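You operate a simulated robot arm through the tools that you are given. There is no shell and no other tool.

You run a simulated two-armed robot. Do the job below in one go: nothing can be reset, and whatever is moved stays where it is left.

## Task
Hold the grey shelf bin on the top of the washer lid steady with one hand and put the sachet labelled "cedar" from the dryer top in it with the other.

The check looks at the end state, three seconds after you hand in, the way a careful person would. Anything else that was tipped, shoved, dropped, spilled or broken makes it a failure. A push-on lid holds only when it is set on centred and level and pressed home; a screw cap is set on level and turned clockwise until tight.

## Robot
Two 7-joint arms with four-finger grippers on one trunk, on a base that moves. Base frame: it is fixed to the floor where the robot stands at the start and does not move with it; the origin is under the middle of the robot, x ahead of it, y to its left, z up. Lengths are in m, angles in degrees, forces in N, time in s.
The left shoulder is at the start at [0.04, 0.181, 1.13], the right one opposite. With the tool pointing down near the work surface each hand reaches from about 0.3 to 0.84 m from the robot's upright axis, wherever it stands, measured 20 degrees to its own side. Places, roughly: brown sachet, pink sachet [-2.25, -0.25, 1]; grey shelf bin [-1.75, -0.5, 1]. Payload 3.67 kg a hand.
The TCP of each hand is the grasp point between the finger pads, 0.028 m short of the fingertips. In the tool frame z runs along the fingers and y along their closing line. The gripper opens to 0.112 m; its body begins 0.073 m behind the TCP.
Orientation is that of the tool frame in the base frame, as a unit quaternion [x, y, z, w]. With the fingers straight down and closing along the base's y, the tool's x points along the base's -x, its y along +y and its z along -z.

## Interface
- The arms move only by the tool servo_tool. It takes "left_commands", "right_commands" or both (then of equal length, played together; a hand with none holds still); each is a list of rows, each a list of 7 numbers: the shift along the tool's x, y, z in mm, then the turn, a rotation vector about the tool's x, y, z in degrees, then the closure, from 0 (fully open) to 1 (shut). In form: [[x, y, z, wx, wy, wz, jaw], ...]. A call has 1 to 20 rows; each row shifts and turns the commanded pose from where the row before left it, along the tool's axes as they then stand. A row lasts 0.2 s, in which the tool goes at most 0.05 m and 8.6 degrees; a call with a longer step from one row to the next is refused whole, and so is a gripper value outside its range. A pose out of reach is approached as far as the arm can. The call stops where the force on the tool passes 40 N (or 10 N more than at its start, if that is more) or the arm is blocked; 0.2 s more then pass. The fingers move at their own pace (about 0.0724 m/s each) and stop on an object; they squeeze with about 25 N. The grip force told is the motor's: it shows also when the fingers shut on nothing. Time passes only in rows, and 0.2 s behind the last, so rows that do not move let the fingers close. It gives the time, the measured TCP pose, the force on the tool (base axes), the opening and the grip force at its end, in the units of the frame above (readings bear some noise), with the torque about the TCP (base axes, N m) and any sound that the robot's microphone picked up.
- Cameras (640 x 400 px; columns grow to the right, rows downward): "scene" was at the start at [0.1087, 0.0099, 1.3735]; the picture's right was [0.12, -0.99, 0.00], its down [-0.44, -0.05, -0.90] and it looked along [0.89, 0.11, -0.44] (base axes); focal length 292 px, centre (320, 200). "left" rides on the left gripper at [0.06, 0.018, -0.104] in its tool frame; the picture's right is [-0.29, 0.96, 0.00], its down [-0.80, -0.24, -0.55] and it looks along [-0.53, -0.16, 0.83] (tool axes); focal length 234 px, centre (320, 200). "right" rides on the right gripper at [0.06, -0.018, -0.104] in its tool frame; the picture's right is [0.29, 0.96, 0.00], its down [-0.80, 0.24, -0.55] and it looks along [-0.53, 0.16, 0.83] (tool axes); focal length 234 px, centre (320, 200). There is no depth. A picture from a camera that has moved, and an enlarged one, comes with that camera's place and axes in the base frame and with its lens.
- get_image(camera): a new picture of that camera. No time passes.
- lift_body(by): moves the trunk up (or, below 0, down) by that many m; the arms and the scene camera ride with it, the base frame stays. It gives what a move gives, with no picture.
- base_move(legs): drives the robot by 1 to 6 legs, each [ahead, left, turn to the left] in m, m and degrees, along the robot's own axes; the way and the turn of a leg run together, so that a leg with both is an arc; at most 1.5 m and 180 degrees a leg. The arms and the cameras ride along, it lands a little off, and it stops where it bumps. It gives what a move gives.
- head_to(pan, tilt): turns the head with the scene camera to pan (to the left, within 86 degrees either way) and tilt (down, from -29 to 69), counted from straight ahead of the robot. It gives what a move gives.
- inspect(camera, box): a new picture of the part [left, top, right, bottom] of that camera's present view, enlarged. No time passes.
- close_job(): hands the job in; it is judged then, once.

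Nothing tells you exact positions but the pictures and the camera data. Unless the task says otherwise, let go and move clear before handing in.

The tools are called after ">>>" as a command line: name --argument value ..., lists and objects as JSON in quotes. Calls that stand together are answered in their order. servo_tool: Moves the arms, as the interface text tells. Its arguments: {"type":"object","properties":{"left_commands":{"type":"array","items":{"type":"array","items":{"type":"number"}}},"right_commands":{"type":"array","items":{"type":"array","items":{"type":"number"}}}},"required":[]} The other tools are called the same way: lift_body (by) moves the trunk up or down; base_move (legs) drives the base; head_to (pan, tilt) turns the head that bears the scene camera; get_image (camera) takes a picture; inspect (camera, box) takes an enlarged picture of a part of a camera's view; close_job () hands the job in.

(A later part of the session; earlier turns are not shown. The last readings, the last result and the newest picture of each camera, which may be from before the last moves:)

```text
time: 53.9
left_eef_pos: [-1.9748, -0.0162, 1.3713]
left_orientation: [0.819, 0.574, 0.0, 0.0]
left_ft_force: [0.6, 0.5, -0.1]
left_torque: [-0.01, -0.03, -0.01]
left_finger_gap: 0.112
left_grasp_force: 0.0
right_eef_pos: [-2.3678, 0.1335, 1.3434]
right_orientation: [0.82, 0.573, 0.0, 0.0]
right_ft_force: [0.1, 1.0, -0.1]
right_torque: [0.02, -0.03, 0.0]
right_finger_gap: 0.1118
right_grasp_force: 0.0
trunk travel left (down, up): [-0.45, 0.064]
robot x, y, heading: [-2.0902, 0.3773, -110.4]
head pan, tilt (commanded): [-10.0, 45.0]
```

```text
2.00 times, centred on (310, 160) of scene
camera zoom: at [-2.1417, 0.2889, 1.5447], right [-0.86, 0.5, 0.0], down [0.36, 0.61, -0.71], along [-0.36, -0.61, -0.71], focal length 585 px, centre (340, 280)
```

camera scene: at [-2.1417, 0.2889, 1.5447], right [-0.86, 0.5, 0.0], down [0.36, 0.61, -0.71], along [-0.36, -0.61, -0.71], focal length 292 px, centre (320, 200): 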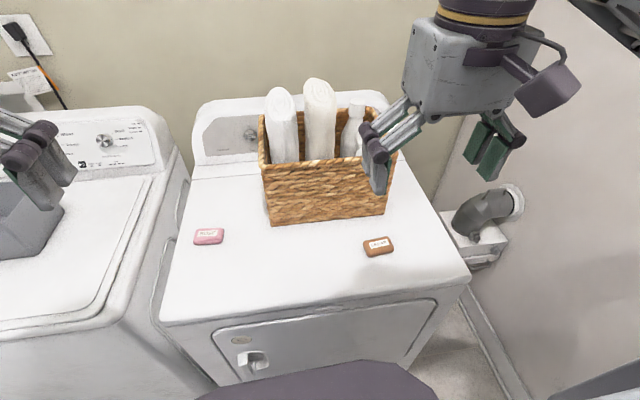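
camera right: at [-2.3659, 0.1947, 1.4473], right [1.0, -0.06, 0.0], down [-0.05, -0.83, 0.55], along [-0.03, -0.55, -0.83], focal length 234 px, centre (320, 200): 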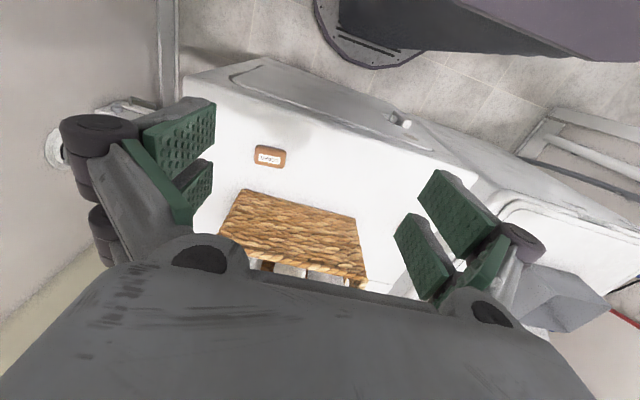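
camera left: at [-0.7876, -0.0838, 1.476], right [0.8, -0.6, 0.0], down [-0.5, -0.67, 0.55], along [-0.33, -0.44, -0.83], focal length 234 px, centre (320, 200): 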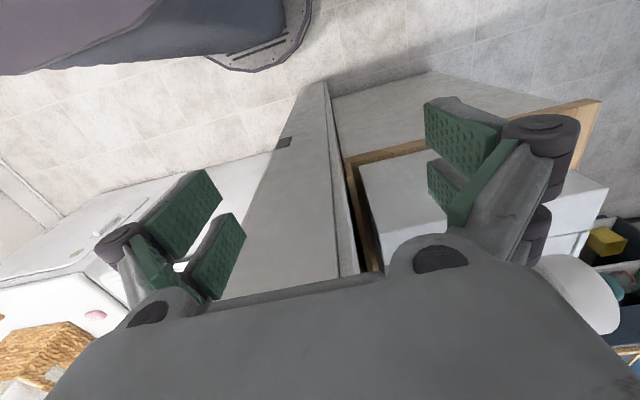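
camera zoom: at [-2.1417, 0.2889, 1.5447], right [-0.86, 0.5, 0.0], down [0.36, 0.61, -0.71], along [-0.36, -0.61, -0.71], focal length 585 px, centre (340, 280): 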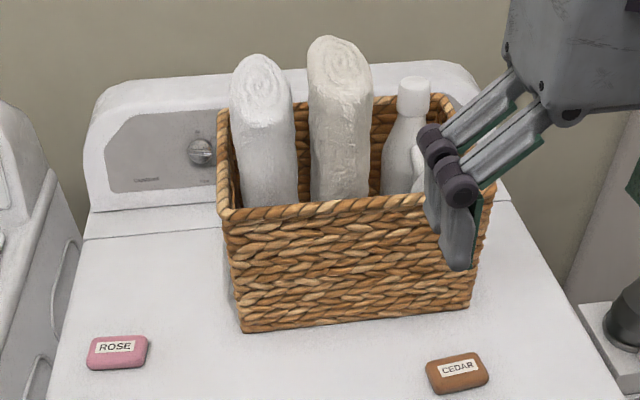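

The sachet is about 74 x 48 mm, with its long side within about 5° of my right tool's closing line. I'll lower the trunk, then bring the right hand over it.

>>> lift_body --by -0.2

>>> servo_tool --right_commands '[[-30, -10, 0, 0, 0, 0, 0], [-35, -12, 0, 0, 0, -2.7, 0], [-35, -12, 0, 0, 0, -2.7, 0], [-35, -12, 0, 0, 0, 0, 0], [-35, -12, 0, 0, 0, 0, 0], [-33, -13, 0, 0, 0, 0, 0], [0, 0, 0, 0, 0, 0, 0]]'

>>> get_image --camera "right"

>>> get_image --camera "scene"

```text
time: 56.0
left_eef_pos: [-1.9751, -0.0164, 1.1713]
left_orientation: [0.819, 0.573, 0.0, 0.0]
left_ft_force: [0.4, 0.4, 0.6]
left_torque: [0.03, -0.01, 0.0]
left_finger_gap: 0.1121
left_grasp_force: 0.1
right_eef_pos: [-2.3681, 0.1331, 1.1435]
right_orientation: [0.82, 0.572, -0.001, 0.0]
right_ft_force: [0.7, 0.3, 0.0]
right_torque: [0.02, 0.01, -0.01]
right_finger_gap: 0.1119
right_grasp_force: 0.0
trunk travel left (down, up): [-0.25, 0.264]
robot x, y, heading: [-2.0946, 0.378, -110.3]
head pan, tilt (commanded): [-10.0, 45.0]
```

```text
time: 57.6
left_eef_pos: [-1.975, -0.0165, 1.1713]
left_orientation: [0.819, 0.573, 0.0, 0.0]
left_ft_force: [0.2, 0.6, 0.2]
left_torque: [-0.01, 0.0, 0.03]
left_finger_gap: 0.112
left_grasp_force: 0.1
right_eef_pos: [-2.4962, -0.0391, 1.1443]
right_orientation: [0.792, 0.611, 0.0, 0.0]
right_ft_force: [0.1, 0.2, 0.0]
right_torque: [0.01, 0.01, 0.0]
right_finger_gap: 0.1118
right_grasp_force: 0.1
trunk travel left (down, up): [-0.25, 0.264]
robot x, y, heading: [-2.0884, 0.3765, -110.2]
head pan, tilt (commanded): [-10.0, 45.0]
```

```text
taken
camera right: at [-2.499, 0.0231, 1.2482], right [1.0, 0.04, 0.0], down [0.03, -0.83, 0.55], along [0.02, -0.55, -0.83], focal length 234 px, centre (320, 200)
```

right: 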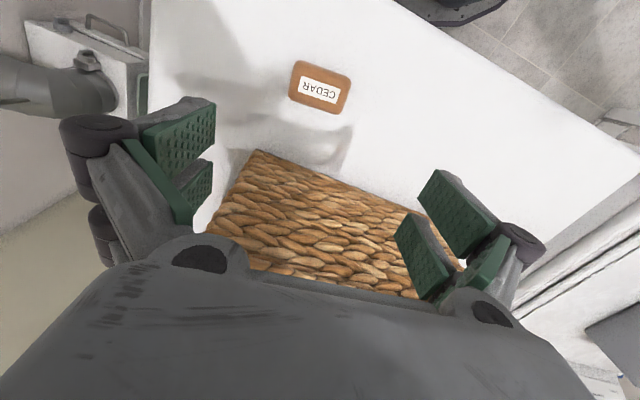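

```text
taken
camera scene: at [-2.1409, 0.2899, 1.3447], right [-0.86, 0.5, 0.0], down [0.36, 0.61, -0.71], along [-0.36, -0.61, -0.71], focal length 292 px, centre (320, 200)
```

scene: 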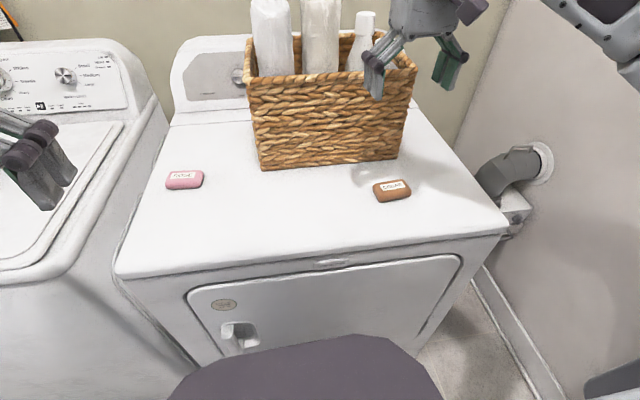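

The right hand is nearly over the CEDAR sachet. I'll zoom in on both cameras to refine its centre and height before going down.

>>> inspect --camera "right" --box '[280, 50, 360, 130]'

>>> inspect --camera "scene" --box '[360, 160, 424, 220]'

```text
5.00 times, centred on (320, 90) of right
camera zoom: at [-2.499, 0.0231, 1.2482], right [1.0, 0.04, 0.0], down [0.03, -0.83, 0.55], along [0.02, -0.55, -0.83], focal length 1171 px, centre (320, 750)
```

zoom: 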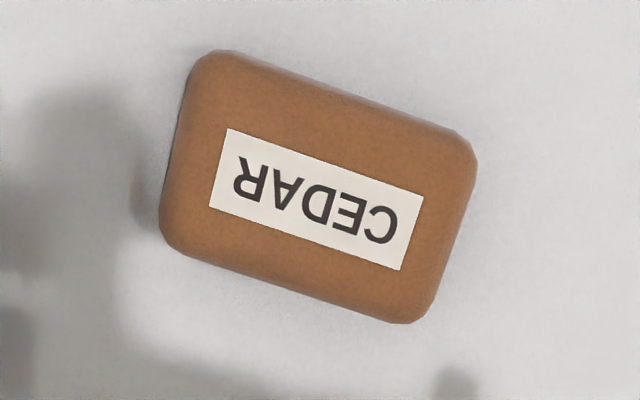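

```text
6.67 times, centred on (392, 190) of scene
camera zoom: at [-2.1409, 0.2899, 1.3447], right [-0.86, 0.5, 0.0], down [0.36, 0.61, -0.71], along [-0.36, -0.61, -0.71], focal length 1950 px, centre (-160, 267)
```

zoom: 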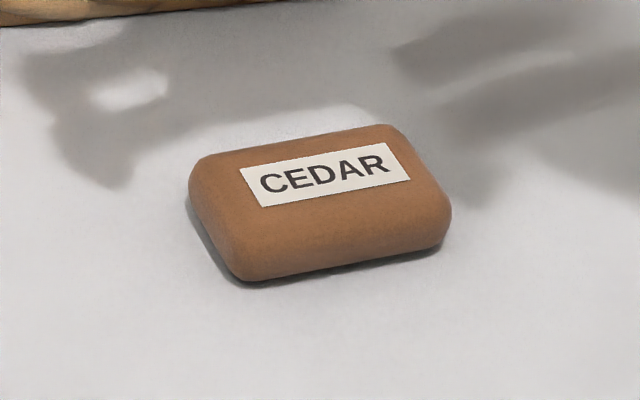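

The sachet top comes out at about (-2.499, -0.0245, 0.932), and its long axis lines up with my tool's closing line. I'll make a small correction and go down to just above it.

>>> servo_tool --right_commands '[[13, -5, 0, 0, 0, 0, 0], [0, 0, 35, 0, 0, 0, 0], [0, 0, 35, 0, 0, 0, 0], [0, 0, 35, 0, 0, 0, 0], [0, 0, 30, 0, 0, 0, 0], [0, 0, 10, 0, 0, 0, 0], [0, 0, 0, 0, 0, 0, 0]]'

>>> get_image --camera "right"

>>> inspect --camera "scene" --box '[330, 100, 490, 220]'

```text
time: 59.2
left_eef_pos: [-1.9738, -0.0162, 1.1706]
left_orientation: [0.819, 0.574, 0.0, 0.0]
left_ft_force: [0.0, 0.7, 0.1]
left_torque: [0.0, -0.04, -0.01]
left_finger_gap: 0.112
left_grasp_force: 0.3
right_eef_pos: [-2.4949, -0.0279, 0.9967]
right_orientation: [0.791, 0.611, 0.001, 0.0]
right_ft_force: [1.0, -0.2, -0.1]
right_torque: [0.03, 0.01, 0.01]
right_finger_gap: 0.1119
right_grasp_force: 0.1
trunk travel left (down, up): [-0.25, 0.264]
robot x, y, heading: [-2.0869, 0.378, -110.1]
head pan, tilt (commanded): [-10.0, 45.0]
```

```text
taken
camera right: at [-2.4986, 0.0356, 1.1015], right [1.0, 0.04, 0.0], down [0.03, -0.83, 0.55], along [0.02, -0.55, -0.83], focal length 234 px, centre (320, 200)
```

right: 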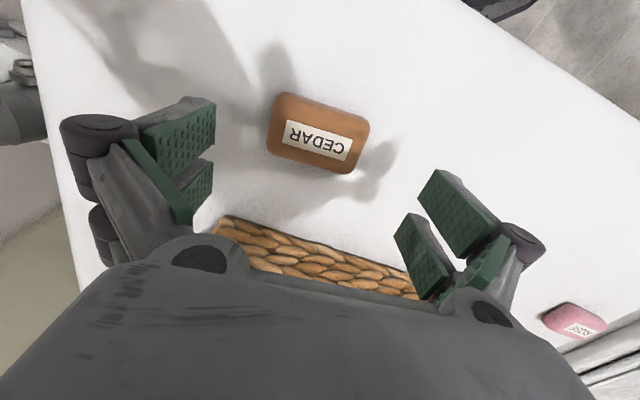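

```text
3.33 times, centred on (410, 160) of scene
camera zoom: at [-2.1411, 0.2891, 1.3447], right [-0.86, 0.5, 0.0], down [0.36, 0.61, -0.71], along [-0.36, -0.61, -0.71], focal length 975 px, centre (20, 333)
```

zoom: 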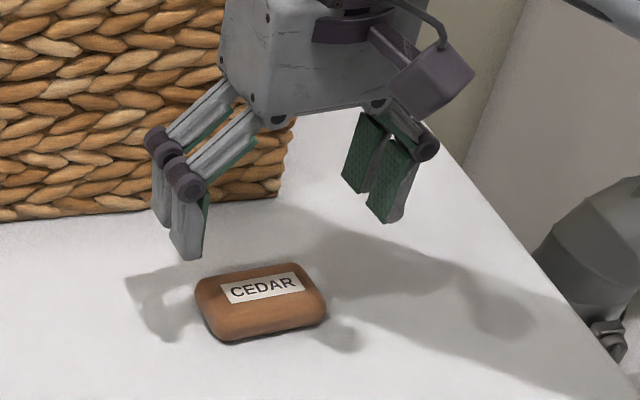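

The hand is centred to within about 5 mm. I'll correct that and go down further to just around the sachet.

>>> servo_tool --right_commands '[[5, -4, 0, 0, 0, 0, 0], [0, 0, 15, 0, 0, 0, 0], [0, 0, 15, 0, 0, 0, 0], [0, 0, 10, 0, 0, 0, 0], [0, 0, 0, 0, 0, 0, 0]]'

>>> get_image --camera "right"

>>> inspect --camera "scene" --box '[340, 120, 460, 220]'

```text
time: 60.4
left_eef_pos: [-1.9749, -0.0154, 1.1726]
left_orientation: [0.819, 0.573, 0.0, 0.0]
left_ft_force: [-0.4, -0.6, 0.9]
left_torque: [0.04, -0.01, 0.0]
left_finger_gap: 0.112
left_grasp_force: 0.1
right_eef_pos: [-2.498, -0.0219, 0.9573]
right_orientation: [0.792, 0.611, 0.0, 0.0]
right_ft_force: [-0.6, 0.3, 0.0]
right_torque: [0.03, 0.01, 0.02]
right_finger_gap: 0.112
right_grasp_force: 0.1
trunk travel left (down, up): [-0.25, 0.264]
robot x, y, heading: [-2.0929, 0.3792, -110.3]
head pan, tilt (commanded): [-10.0, 45.0]
```

```text
taken
camera right: at [-2.5023, 0.0415, 1.0614], right [1.0, 0.04, 0.0], down [0.03, -0.83, 0.55], along [0.02, -0.55, -0.83], focal length 234 px, centre (320, 200)
```

right: 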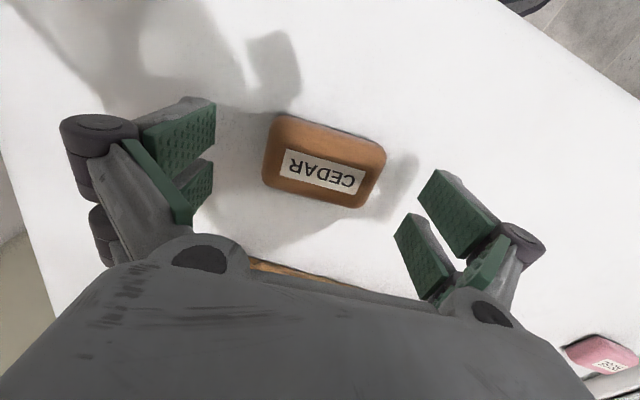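

```text
4.00 times, centred on (400, 170) of scene
camera zoom: at [-2.141, 0.2892, 1.3447], right [-0.86, 0.5, 0.0], down [0.36, 0.61, -0.71], along [-0.36, -0.61, -0.71], focal length 1170 px, centre (0, 320)
```

zoom: 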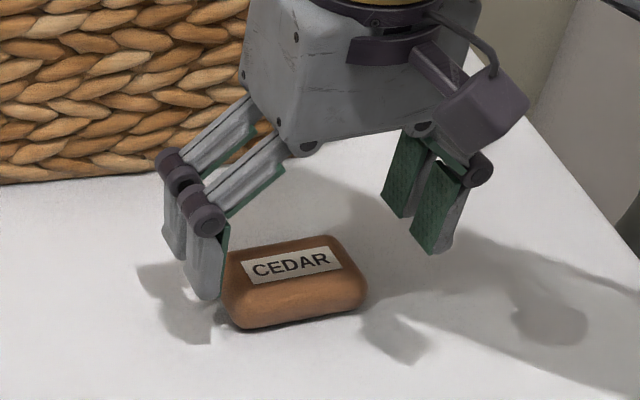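

The sachet sits centred between the fingers. I'll go down the last 18 mm and close on it.

>>> servo_tool --right_commands '[[0, 0, 6, 0, 0, 0, 0], [0, 0, 6, 0, 0, 0, 0], [0, 0, 5, 0, 0, 0, 0], [0, 0, 0, 0, 0, 0, 0]]'

>>> inspect --camera "scene" --box '[340, 120, 460, 220]'

>>> get_image --camera "right"

```text
time: 61.4
left_eef_pos: [-1.9756, -0.0156, 1.1708]
left_orientation: [0.819, 0.573, 0.0, 0.0]
left_ft_force: [-0.9, -0.5, 0.1]
left_torque: [-0.01, 0.03, 0.02]
left_finger_gap: 0.1121
left_grasp_force: 0.0
right_eef_pos: [-2.4974, -0.0216, 0.9405]
right_orientation: [0.792, 0.611, 0.0, 0.0]
right_ft_force: [-0.2, 0.0, 0.1]
right_torque: [-0.04, -0.03, 0.01]
right_finger_gap: 0.112
right_grasp_force: 0.2
trunk travel left (down, up): [-0.25, 0.264]
robot x, y, heading: [-2.0869, 0.3765, -110.3]
head pan, tilt (commanded): [-10.0, 45.0]
```

```text
4.00 times, centred on (400, 170) of scene
camera zoom: at [-2.1411, 0.2892, 1.3447], right [-0.86, 0.5, 0.0], down [0.36, 0.61, -0.71], along [-0.36, -0.61, -0.71], focal length 1170 px, centre (0, 320)
```

zoom: 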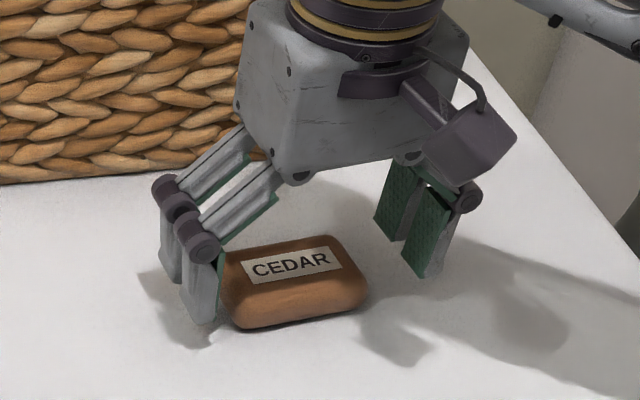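

```text
taken
camera right: at [-2.5022, 0.0414, 1.045], right [1.0, 0.04, 0.0], down [0.03, -0.83, 0.55], along [0.02, -0.55, -0.83], focal length 234 px, centre (320, 200)
```

right: 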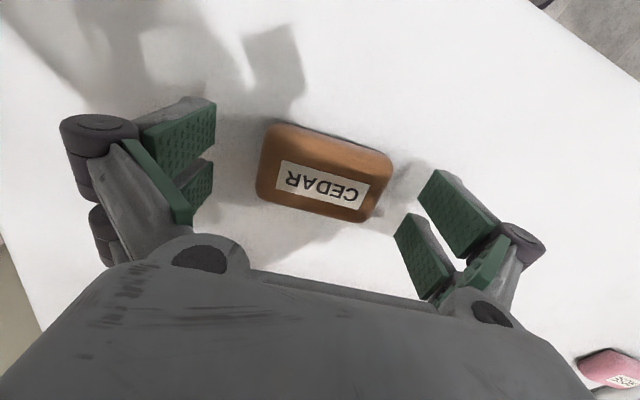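

The fingertips are just above the dryer top on either side of the sachet. Closing now.

>>> servo_tool --right_commands '[[0, 0, 2, 0, 0, 0, 0.3], [0, 0, 0, 0, 0, 0, 0.6], [0, 0, 0, 0, 0, 0, 1], [0, 0, 0, 0, 0, 0, 1], [0, 0, 0, 0, 0, 0, 1], [0, 0, 0, 0, 0, 0, 1]]'

>>> inspect --camera "scene" --box '[340, 120, 460, 220]'

```text
time: 62.8
left_eef_pos: [-1.9748, -0.0153, 1.1705]
left_orientation: [0.819, 0.574, -0.001, 0.0]
left_ft_force: [0.2, -0.1, 0.6]
left_torque: [-0.02, -0.03, 0.0]
left_finger_gap: 0.1124
left_grasp_force: 0.0
right_eef_pos: [-2.4986, -0.0222, 0.9388]
right_orientation: [0.792, 0.611, 0.0, 0.001]
right_ft_force: [-0.6, -1.4, 1.3]
right_torque: [-0.04, -0.06, -0.01]
right_finger_gap: 0.0743
right_grasp_force: 25.3
trunk travel left (down, up): [-0.25, 0.264]
robot x, y, heading: [-2.0921, 0.3844, -110.4]
head pan, tilt (commanded): [-10.0, 45.0]
```

```text
4.00 times, centred on (400, 170) of scene
camera zoom: at [-2.141, 0.2893, 1.3447], right [-0.86, 0.5, 0.0], down [0.36, 0.61, -0.71], along [-0.36, -0.61, -0.71], focal length 1170 px, centre (0, 320)
```

zoom: 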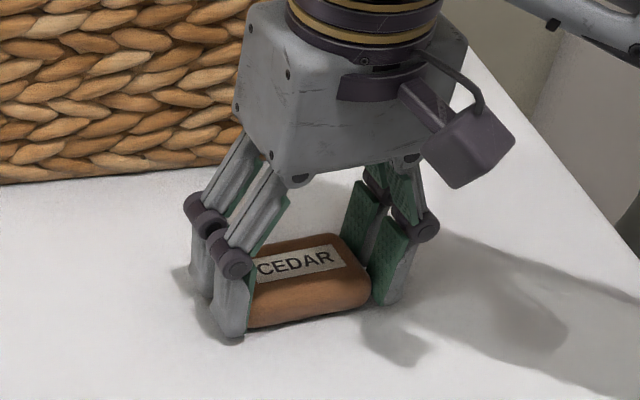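

The sachet is gripped (gap 74 mm, 25 N). I'll lift it straight up and check that it holds.

>>> servo_tool --right_commands '[[0, 0, -10, 0, 0, 0, 1], [0, 0, -20, 0, 0, 0, 1], [0, 0, -40, 0, 0, 0, 1], [0, 0, -40, 0, 0, 0, 1], [0, 0, -40, 0, 0, 0, 1], [0, 0, -40, 0, 0, 0, 1], [0, 0, -20, 0, 0, 0, 1], [0, 0, 0, 0, 0, 0, 1]]'

>>> get_image --camera "right"

>>> get_image --camera "scene"

```text
time: 64.6
left_eef_pos: [-1.9752, -0.0157, 1.1725]
left_orientation: [0.818, 0.575, 0.0, 0.0]
left_ft_force: [-0.9, 0.0, -0.6]
left_torque: [0.02, 0.01, 0.02]
left_finger_gap: 0.112
left_grasp_force: 0.2
right_eef_pos: [-2.4962, -0.021, 1.1512]
right_orientation: [0.792, 0.611, 0.0, -0.001]
right_ft_force: [0.3, -0.5, -0.7]
right_torque: [0.04, -0.01, -0.06]
right_finger_gap: 0.0741
right_grasp_force: 25.3
trunk travel left (down, up): [-0.25, 0.264]
robot x, y, heading: [-2.0911, 0.3801, -110.4]
head pan, tilt (commanded): [-10.0, 45.0]
```

```text
taken
camera right: at [-2.5005, 0.0411, 1.2555], right [1.0, 0.04, 0.0], down [0.03, -0.83, 0.55], along [0.02, -0.55, -0.83], focal length 234 px, centre (320, 200)
```

right: 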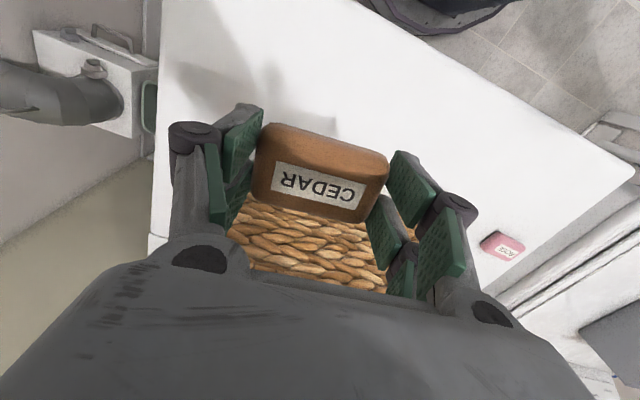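

```text
taken
camera scene: at [-2.1414, 0.2891, 1.3446], right [-0.86, 0.5, 0.0], down [0.36, 0.61, -0.71], along [-0.36, -0.61, -0.71], focal length 292 px, centre (320, 200)
```

scene: 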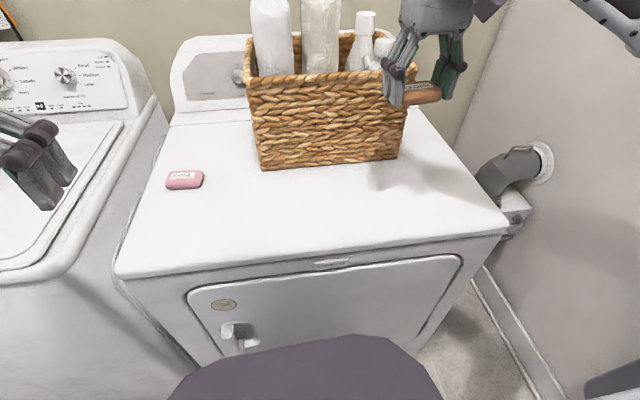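

The sachet is secure in the right hand. I'll draw the hand back toward me, then move left to stand in front of the washer.

>>> servo_tool --right_commands '[[30, 3, 0, 0, 0, 0, 1], [35, 4, 0, 0, 0, 0, 1], [35, 4, 0, 0, 0, 0, 1], [35, 3, 0, 0, 0, 2.7, 1], [30, 3, 0, 0, 0, 2.7, 1], [0, 0, 0, 0, 0, 0, 1]]'

>>> base_move --legs '[[0, 0.55, 0]]'

>>> head_to --pan 15 --tilt 42

>>> get_image --camera "scene"

>>> get_image --camera "left"

>>> get_image --camera "right"

```text
time: 66.0
left_eef_pos: [-1.9753, -0.0168, 1.1717]
left_orientation: [0.819, 0.573, 0.0, -0.001]
left_ft_force: [0.3, -0.8, 0.5]
left_torque: [-0.02, 0.0, 0.03]
left_finger_gap: 0.1118
left_grasp_force: 0.1
right_eef_pos: [-2.4406, 0.1325, 1.1522]
right_orientation: [0.82, 0.572, 0.0, -0.001]
right_ft_force: [-0.3, -1.0, -0.4]
right_torque: [0.02, 0.0, 0.02]
right_finger_gap: 0.0743
right_grasp_force: 25.6
trunk travel left (down, up): [-0.25, 0.264]
robot x, y, heading: [-2.0912, 0.3768, -110.3]
head pan, tilt (commanded): [-10.0, 45.0]
```

```text
time: 69.3
left_eef_pos: [-1.4528, -0.2096, 1.1717]
left_orientation: [0.82, 0.572, 0.001, 0.0]
left_ft_force: [0.4, -0.5, -0.9]
left_torque: [-0.02, 0.01, -0.02]
left_finger_gap: 0.1121
left_grasp_force: 0.1
right_eef_pos: [-1.916, -0.0602, 1.1518]
right_orientation: [0.821, 0.571, 0.0, 0.0]
right_ft_force: [0.1, -0.5, -0.6]
right_torque: [0.0, -0.03, 0.0]
right_finger_gap: 0.074
right_grasp_force: 25.1
trunk travel left (down, up): [-0.25, 0.264]
robot x, y, heading: [-1.5667, 0.1878, -110.4]
head pan, tilt (commanded): [-10.0, 45.0]
```

```text
time: 70.2
left_eef_pos: [-1.4524, -0.2107, 1.1707]
left_orientation: [0.82, 0.572, -0.001, 0.0]
left_ft_force: [-0.1, 0.0, 0.5]
left_torque: [0.0, -0.01, 0.03]
left_finger_gap: 0.1121
left_grasp_force: 0.0
right_eef_pos: [-1.9173, -0.0589, 1.1518]
right_orientation: [0.821, 0.571, -0.001, 0.001]
right_ft_force: [-0.5, -0.4, -0.9]
right_torque: [-0.01, -0.04, -0.01]
right_finger_gap: 0.074
right_grasp_force: 24.8
trunk travel left (down, up): [-0.25, 0.264]
robot x, y, heading: [-1.5643, 0.1868, -110.3]
head pan, tilt (commanded): [15.0, 42.0]
```

```text
taken
camera scene: at [-1.5845, 0.0827, 1.349], right [-1.0, 0.1, 0.0], down [0.06, 0.67, -0.74], along [-0.07, -0.74, -0.67], focal length 292 px, centre (320, 200)
```

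scene: 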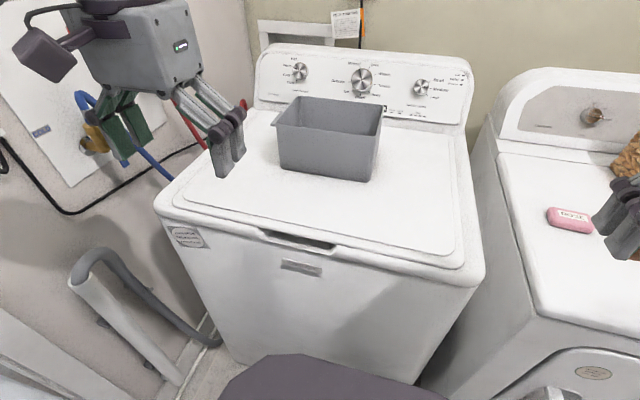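

```text
taken
camera left: at [-1.4149, -0.1597, 1.2764], right [0.8, -0.6, 0.0], down [-0.5, -0.66, 0.55], along [-0.33, -0.44, -0.83], focal length 234 px, centre (320, 200)
```

left: 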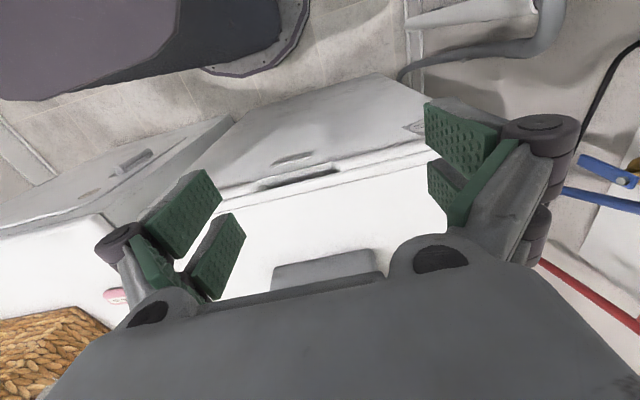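

```text
taken
camera right: at [-1.9146, 0.0029, 1.2557], right [1.0, -0.06, 0.0], down [-0.05, -0.83, 0.55], along [-0.03, -0.55, -0.83], focal length 234 px, centre (320, 200)
```

right: 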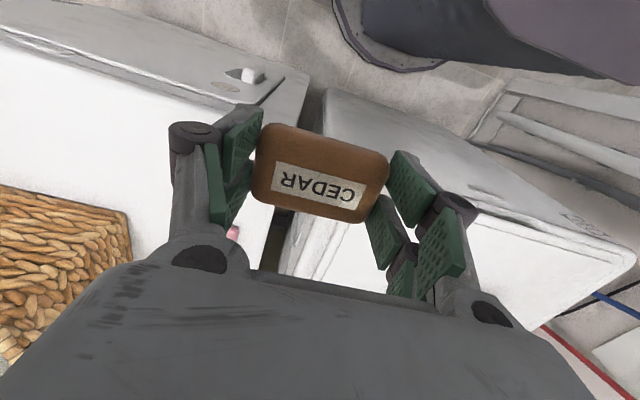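

The bin is in clear view, roughly ahead of me and slightly left. I'll zoom in to work out its shape and walls.

>>> inspect --camera "scene" --box '[260, 80, 400, 200]'

>>> inspect --camera "scene" --box '[150, 40, 500, 260]'

```text
3.33 times, centred on (330, 140) of scene
camera zoom: at [-1.5845, 0.0827, 1.349], right [-1.0, 0.1, 0.0], down [0.06, 0.67, -0.74], along [-0.07, -0.74, -0.67], focal length 975 px, centre (287, 400)
```

zoom: 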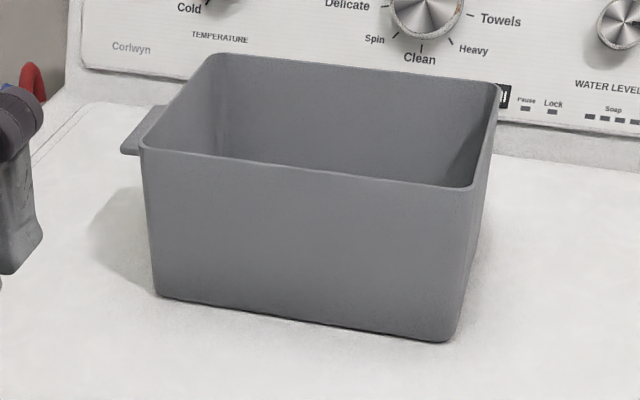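

```text
1.82 times, centred on (325, 150) of scene
camera zoom: at [-1.5845, 0.0827, 1.349], right [-1.0, 0.1, 0.0], down [0.06, 0.67, -0.74], along [-0.07, -0.74, -0.67], focal length 532 px, centre (311, 291)
```

zoom: 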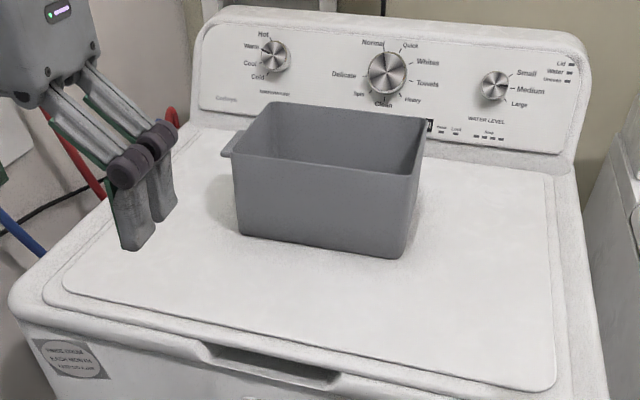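

The bin is about 0.205 x 0.14 m with a rim near z 1.06, its front wall is parallel to the washer front, and a tab sticks out on the left side. I plan to grip the front wall near its left end with the left hand turned 90° and leaning left, so the right half stays free. First I'll reorient the left hand in the air.

>>> servo_tool --left_commands '[[-30, 10, -10, 0, 0, 0, 0], [-35, 10, -10, 0, 0, 0, 0], [-35, 10, -10, 0, 0, 0, 0], [0, 0, 0, 0, 0, 8.2, 0], [0, 0, 0, 0, 0, 8.2, 0], [0, 0, 0, 0, 0, 8.2, 0], [0, 0, 0, 0, 0, 8.2, 0], [0, 0, 0, 0, 0, 8.2, 0], [0, 0, 0, 0, 0, 8.2, 0], [0, 0, 0, 0, 0, 8.2, 0], [0, 0, 0, 0, 0, 8.2, 0], [0, 0, 0, 0, 0, 8.2, 0], [0, 0, 0, 0, 0, 8.2, 0], [0, 0, 0, 0, 0, 8, 0], [0, 0, 0, 0, 0, 0, 0]]'

>>> get_image --camera "scene"

>>> get_image --camera "left"

```text
time: 73.4
left_eef_pos: [-1.4595, -0.3131, 1.2016]
left_orientation: [0.984, -0.177, 0.0, 0.0]
left_ft_force: [0.2, 0.2, -0.5]
left_torque: [-0.01, 0.0, -0.01]
left_finger_gap: 0.1122
left_grasp_force: 0.1
right_eef_pos: [-1.9166, -0.0593, 1.1511]
right_orientation: [0.821, 0.571, 0.001, 0.0]
right_ft_force: [0.5, -0.6, -0.7]
right_torque: [0.0, -0.02, -0.04]
right_finger_gap: 0.074
right_grasp_force: 25.3
trunk travel left (down, up): [-0.25, 0.264]
robot x, y, heading: [-1.5642, 0.1894, -110.3]
head pan, tilt (commanded): [15.0, 42.0]
```

```text
taken
camera scene: at [-1.5842, 0.0825, 1.349], right [-1.0, 0.09, 0.0], down [0.06, 0.67, -0.74], along [-0.07, -0.74, -0.67], focal length 292 px, centre (320, 200)
```

scene: 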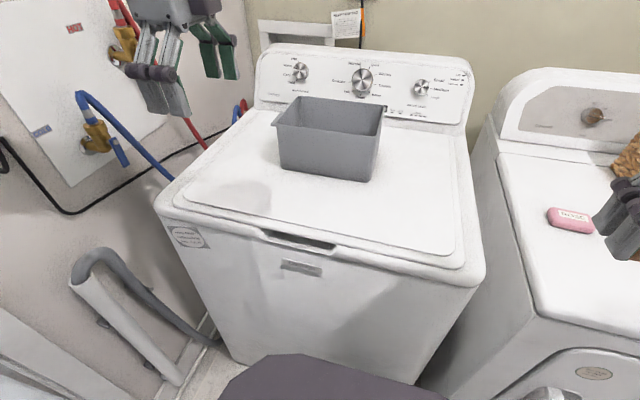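

```text
taken
camera left: at [-1.4087, -0.3515, 1.3064], right [-0.6, -0.8, 0.0], down [-0.66, 0.5, 0.55], along [-0.44, 0.33, -0.83], focal length 234 px, centre (320, 200)
```

left: 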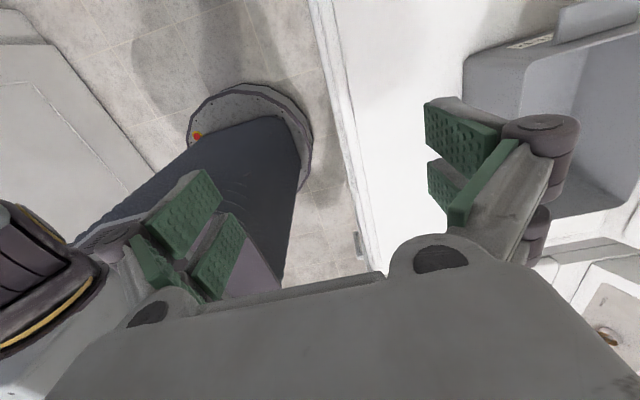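

The left hand turned fine, and its closing line is now fore-aft. Next I'll move it forward over the washer and lean it left by 25°, still well above the rim.

>>> servo_tool --left_commands '[[-15, 35, 0, 0, 0, 0, 0], [-15, 35, 0, 0, 0, 0, 0], [-15, 35, 0, 0, 0, 0, 0], [0, 0, 0, 0, -8.3, 0, 0], [0, 0, 0, 0, -8.3, 0, 0], [0, 0, 0, 0, -8.3, 0, 0], [0, 0, 0, 0, 0, 0, 0]]'

>>> get_image --camera "scene"

>>> get_image --camera "left"

```text
time: 75.0
left_eef_pos: [-1.5369, -0.3981, 1.2001]
left_orientation: [0.961, -0.172, -0.213, -0.038]
left_ft_force: [0.0, 0.8, -0.3]
left_torque: [-0.03, -0.02, -0.03]
left_finger_gap: 0.112
left_grasp_force: 0.1
right_eef_pos: [-1.9173, -0.0585, 1.1517]
right_orientation: [0.822, 0.57, 0.001, 0.0]
right_ft_force: [-0.9, 0.4, -0.5]
right_torque: [-0.03, -0.01, -0.03]
right_finger_gap: 0.0742
right_grasp_force: 25.0
trunk travel left (down, up): [-0.25, 0.264]
robot x, y, heading: [-1.5675, 0.1827, -110.1]
head pan, tilt (commanded): [15.0, 42.0]
```

```text
taken
camera scene: at [-1.5844, 0.0829, 1.349], right [-1.0, 0.09, 0.0], down [0.06, 0.67, -0.74], along [-0.07, -0.74, -0.67], focal length 292 px, centre (320, 200)
```

scene: 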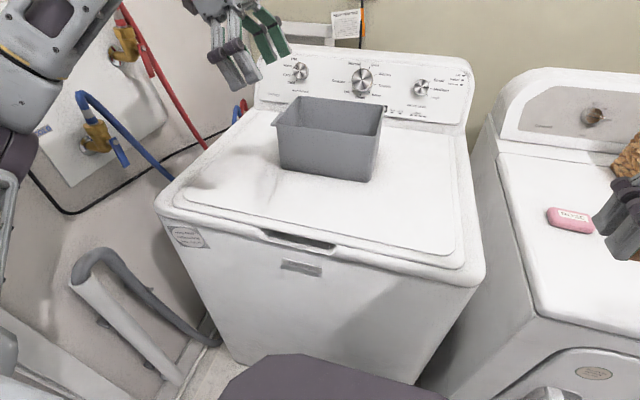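

```text
taken
camera left: at [-1.4517, -0.4479, 1.271], right [-0.58, -0.81, 0.12], down [-0.38, 0.39, 0.84], along [-0.73, 0.44, -0.53], focal length 234 px, centre (320, 200)
```

left: 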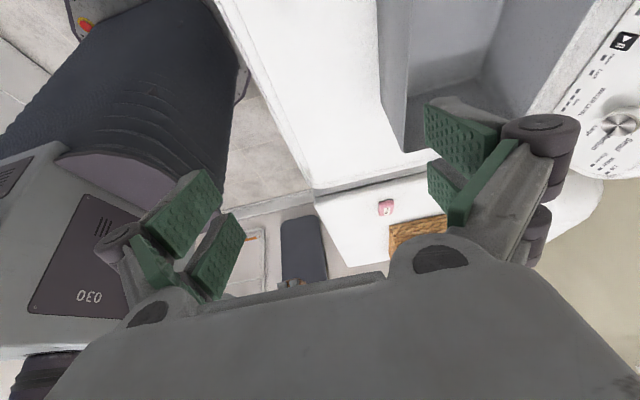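

The left hand is leaning the right way and sits above the bin's front-left area. I'll zoom its camera on the bin to cross-check where the rim is.

>>> inspect --camera "left" --box '[340, 0, 560, 170]'

>>> inspect --camera "scene" --box '[180, 0, 420, 200]'

```text
2.35 times, centred on (450, 85) of left
camera zoom: at [-1.4517, -0.4479, 1.271], right [-0.58, -0.81, 0.12], down [-0.38, 0.39, 0.84], along [-0.73, 0.44, -0.53], focal length 551 px, centre (14, 471)
```

zoom: 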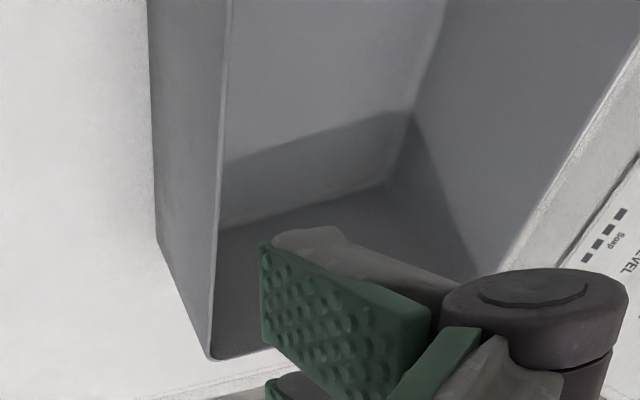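

```text
2.00 times, centred on (300, 100) of scene
camera zoom: at [-1.5844, 0.0829, 1.349], right [-1.0, 0.09, 0.0], down [0.06, 0.67, -0.74], along [-0.07, -0.74, -0.67], focal length 585 px, centre (360, 400)
```

zoom: 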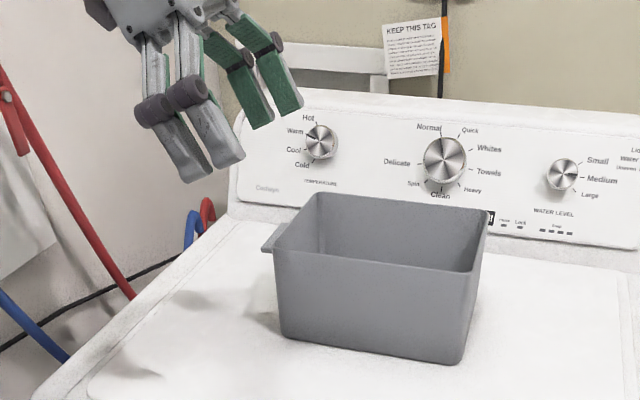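

The rim triangulates to z ≈ 1.05, with the front wall running from (-1.545, -0.495) to (-1.744, -0.425). I'll bring the left hand to just above the front wall near its left end, with the fingers partly closed.

>>> servo_tool --left_commands '[[4, 32, 0, 0, 0, 0, 0.3], [4, 32, 20, 0, 0, 0, 0.3], [4, 32, 30, 0, 0, 0, 0.3], [0, 0, 32, 0, 0, 0, 0.3], [0, 0, 0, 0, 0, 0, 0.3]]'

>>> inspect --camera "scene" --box '[200, 40, 440, 200]'

>>> get_image --camera "left"

```text
time: 76.2
left_eef_pos: [-1.5939, -0.4798, 1.1211]
left_orientation: [0.961, -0.173, -0.212, -0.039]
left_ft_force: [-0.2, -0.1, 0.8]
left_torque: [-0.05, 0.01, 0.0]
left_finger_gap: 0.0785
left_grasp_force: 0.1
right_eef_pos: [-1.9165, -0.0613, 1.1511]
right_orientation: [0.821, 0.571, 0.0, 0.001]
right_ft_force: [0.1, -0.4, -0.6]
right_torque: [-0.01, 0.02, -0.01]
right_finger_gap: 0.074
right_grasp_force: 25.8
trunk travel left (down, up): [-0.25, 0.264]
robot x, y, heading: [-1.567, 0.1889, -110.4]
head pan, tilt (commanded): [15.0, 42.0]
```

```text
2.50 times, centred on (320, 120) of scene
camera zoom: at [-1.5842, 0.0828, 1.349], right [-1.0, 0.09, 0.0], down [0.06, 0.67, -0.74], along [-0.07, -0.74, -0.67], focal length 731 px, centre (320, 400)
```

zoom: 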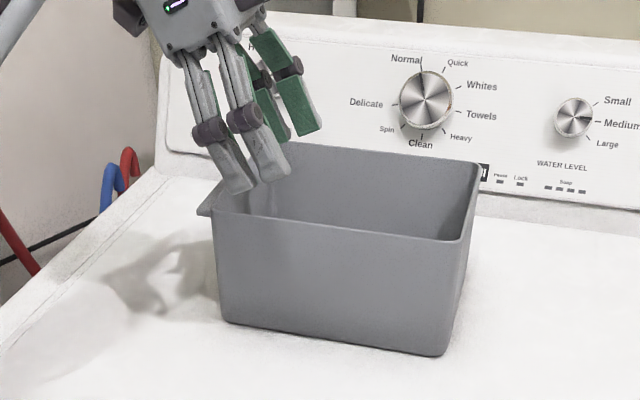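

```text
taken
camera left: at [-1.5079, -0.5309, 1.191], right [-0.58, -0.81, 0.12], down [-0.38, 0.4, 0.84], along [-0.72, 0.44, -0.53], focal length 234 px, centre (320, 200)
```

left: 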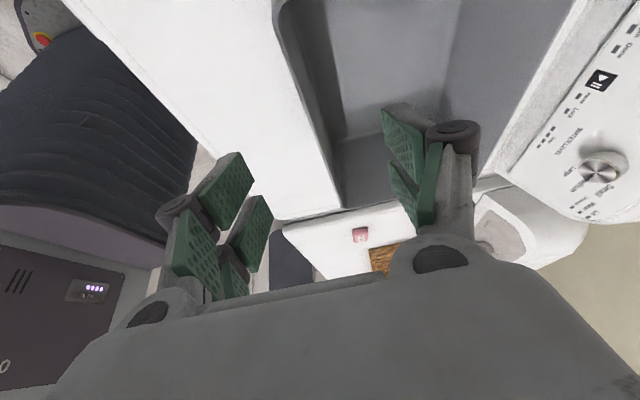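

The fingers straddle the front wall from above. I'll zoom in to fine-tune the centring before going down.

>>> inspect --camera "left" --box '[240, 60, 440, 220]'

```text
2.50 times, centred on (340, 140) of left
camera zoom: at [-1.5079, -0.5309, 1.191], right [-0.58, -0.81, 0.12], down [-0.38, 0.4, 0.84], along [-0.72, 0.44, -0.53], focal length 585 px, centre (270, 350)
```

zoom: 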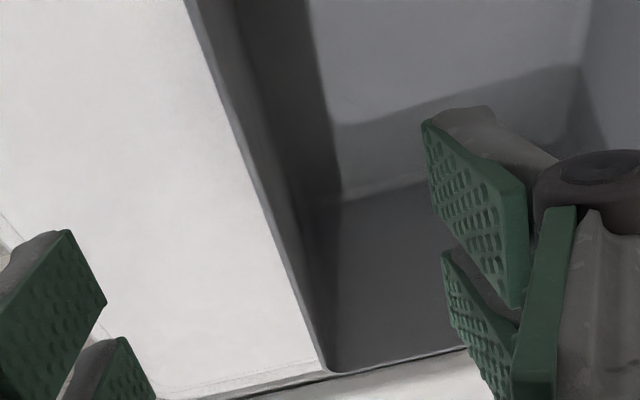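

The wall is within about 2 mm of centre. I'll go straight down about 75 mm so the fingers straddle the front wall.

>>> servo_tool --left_commands '[[8, -1, 17, 0, 0, 0, 0.3], [8, -1, 17, 0, 0, 0, 0.3], [8, 0, 17, 0, 0, 0, 0.3], [8, 0, 17, 0, 0, 0, 0.3], [0, 0, 0, 0, 0, 0, 0.3]]'

>>> inspect --camera "scene" --box '[200, 40, 440, 200]'

>>> get_image --camera "left"

```text
time: 77.4
left_eef_pos: [-1.5928, -0.476, 1.0476]
left_orientation: [0.961, -0.173, -0.212, -0.039]
left_ft_force: [-0.3, -0.3, 0.1]
left_torque: [-0.02, 0.03, -0.01]
left_finger_gap: 0.0784
left_grasp_force: 0.1
right_eef_pos: [-1.9174, -0.06, 1.1521]
right_orientation: [0.821, 0.571, 0.0, 0.0]
right_ft_force: [0.5, 0.4, -0.6]
right_torque: [-0.01, 0.0, -0.01]
right_finger_gap: 0.0739
right_grasp_force: 25.4
trunk travel left (down, up): [-0.25, 0.264]
robot x, y, heading: [-1.5684, 0.1874, -110.4]
head pan, tilt (commanded): [15.0, 42.0]
```

```text
2.50 times, centred on (320, 120) of scene
camera zoom: at [-1.5844, 0.0827, 1.349], right [-1.0, 0.09, 0.0], down [0.06, 0.67, -0.74], along [-0.07, -0.74, -0.67], focal length 731 px, centre (320, 400)
```

zoom: 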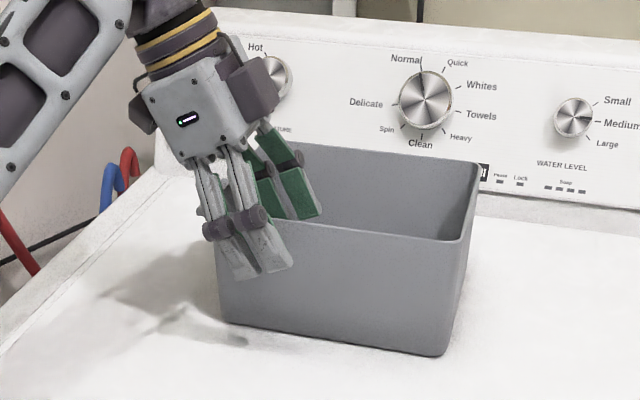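

```text
taken
camera left: at [-1.5073, -0.5263, 1.1165], right [-0.58, -0.81, 0.12], down [-0.38, 0.4, 0.84], along [-0.72, 0.44, -0.53], focal length 234 px, centre (320, 200)
```

left: 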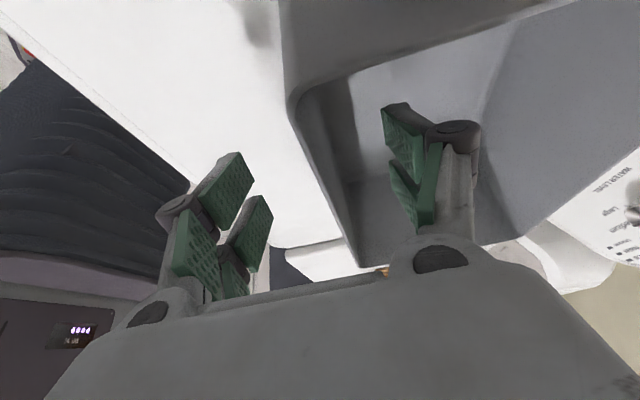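

>>> inspect --camera "left" --box '[240, 90, 440, 290]'

```text
2.00 times, centred on (340, 190) of left
camera zoom: at [-1.5073, -0.5263, 1.1165], right [-0.58, -0.81, 0.12], down [-0.38, 0.4, 0.84], along [-0.72, 0.44, -0.53], focal length 468 px, centre (280, 220)
```

zoom: 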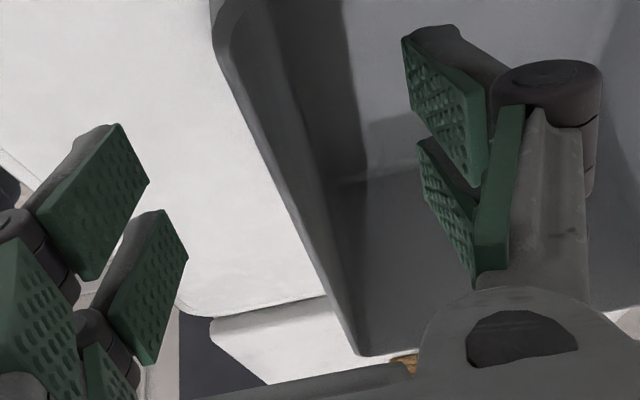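

The wall is centred between the finger pairs. I'll close the left hand gently on it.

>>> servo_tool --left_commands '[[0, 1, 0, 0, 0, 0, 0.5], [0, 0, 0, 0, 0, 0, 0.7], [0, 0, 0, 0, 0, 0, 0.85], [0, 0, 0, 0, 0, 0, 1], [0, 0, 0, 0, 0, 0, 1], [0, 0, 0, 0, 0, 0, 1]]'

>>> get_image --camera "scene"

>>> inspect --camera "scene" --box '[200, 40, 440, 200]'

>>> get_image --camera "left"

```text
time: 78.8
left_eef_pos: [-1.5927, -0.4762, 1.0457]
left_orientation: [0.961, -0.172, -0.212, -0.038]
left_ft_force: [0.3, 0.1, 0.2]
left_torque: [0.01, 0.12, -0.04]
left_finger_gap: 0.006
left_grasp_force: 25.0
right_eef_pos: [-1.916, -0.0598, 1.151]
right_orientation: [0.821, 0.571, 0.0, 0.001]
right_ft_force: [-0.1, -0.2, -0.2]
right_torque: [0.01, 0.05, 0.0]
right_finger_gap: 0.0742
right_grasp_force: 25.3
trunk travel left (down, up): [-0.25, 0.264]
robot x, y, heading: [-1.5633, 0.1836, -110.5]
head pan, tilt (commanded): [15.0, 42.0]
```

```text
taken
camera scene: at [-1.5841, 0.0824, 1.349], right [-1.0, 0.09, 0.0], down [0.06, 0.67, -0.74], along [-0.07, -0.74, -0.67], focal length 292 px, centre (320, 200)
```

scene: 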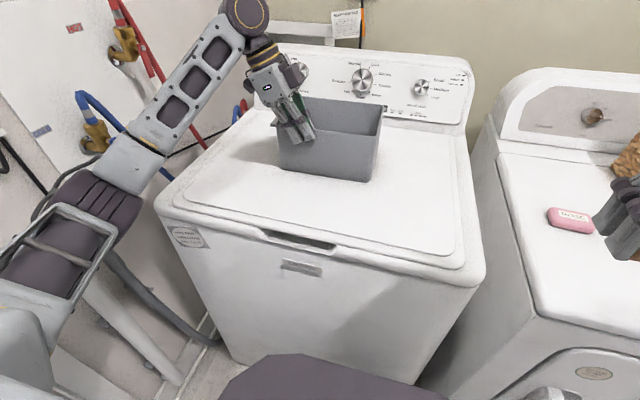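

```text
2.50 times, centred on (320, 120) of scene
camera zoom: at [-1.5841, 0.0824, 1.349], right [-1.0, 0.09, 0.0], down [0.06, 0.67, -0.74], along [-0.07, -0.74, -0.67], focal length 731 px, centre (320, 400)
```

zoom: 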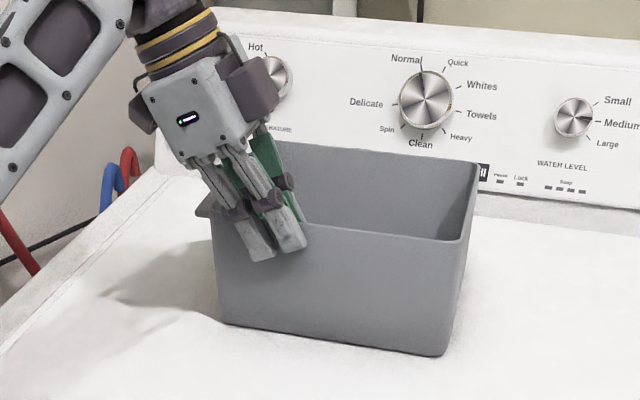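

```text
taken
camera left: at [-1.507, -0.5274, 1.1162], right [-0.58, -0.81, 0.12], down [-0.38, 0.39, 0.84], along [-0.72, 0.44, -0.53], focal length 234 px, centre (320, 200)
```

left: 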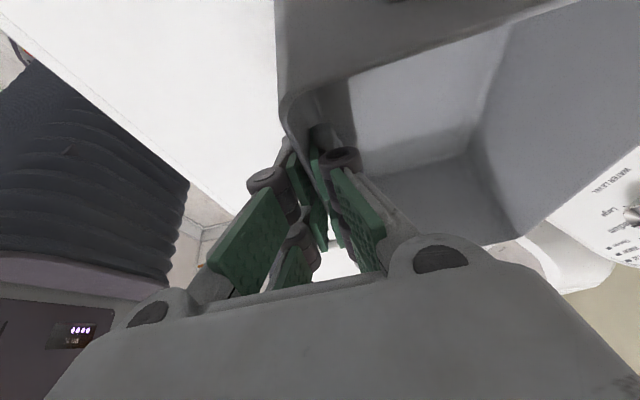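

The left hand now holds the bin's front wall (gap 6 mm, 25 N) and the bin hasn't shifted. Next I'll raise the right hand with the sachet, lean it right by 18° so the hands don't meet, and bring it forward over the washer.

>>> servo_tool --right_commands '[[0, 0, -25, 0, 0, 0, 1], [0, 0, -25, 0, 0, 0, 1], [0, 0, 0, -6, 0, 0, 1], [0, 0, 0, -6, 0, 0, 1], [0, 0, 0, -6, 0, 0, 1], [-40, 0, 0, 0, 0, 0, 1], [-45, 0, 0, 0, 0, 0, 1], [-45, 0, 0, 0, 0, 0, 1], [-45, 0, 0, 0, 0, 0, 1], [-45, 0, 0, 0, 0, 0, 1], [-45, 0, 0, 0, 0, 0, 1], [-45, 0, 0, 0, 0, 0, 1], [-45, 0, 0, 0, 0, 0, 1], [0, 0, 0, 0, 0, 0, 1]]'

>>> get_image --camera "scene"

>>> get_image --camera "right"

```text
time: 81.8
left_eef_pos: [-1.5936, -0.4754, 1.0459]
left_orientation: [0.961, -0.172, -0.211, -0.037]
left_ft_force: [-0.5, 0.5, 0.7]
left_torque: [0.09, 0.17, 0.02]
left_finger_gap: 0.006
left_grasp_force: 25.0
right_eef_pos: [-2.0437, -0.3911, 1.2021]
right_orientation: [0.812, 0.563, 0.089, 0.128]
right_ft_force: [-1.1, 0.3, -0.4]
right_torque: [-0.02, -0.03, 0.03]
right_finger_gap: 0.0741
right_grasp_force: 25.1
trunk travel left (down, up): [-0.25, 0.264]
robot x, y, heading: [-1.566, 0.1925, -110.5]
head pan, tilt (commanded): [15.0, 42.0]
```

```text
taken
camera scene: at [-1.5855, 0.0831, 1.349], right [-1.0, 0.09, 0.0], down [0.06, 0.67, -0.74], along [-0.07, -0.74, -0.67], focal length 292 px, centre (320, 200)
```

scene: 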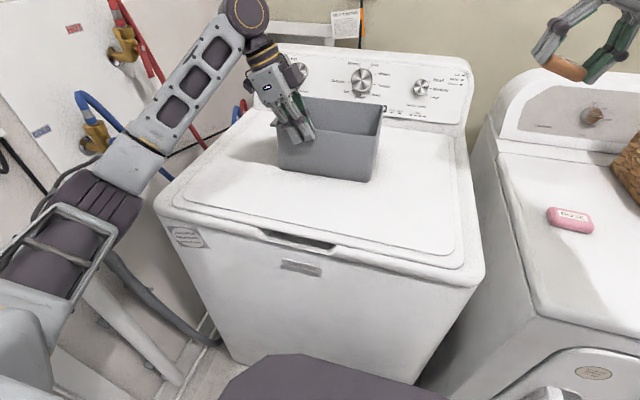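

```text
taken
camera right: at [-2.0707, -0.3186, 1.2948], right [0.95, -0.05, 0.3], down [-0.22, -0.77, 0.6], along [0.2, -0.64, -0.74], focal length 234 px, centre (320, 200)
```

right: 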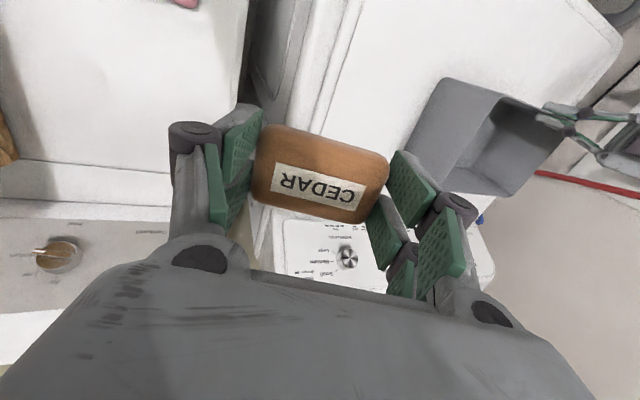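

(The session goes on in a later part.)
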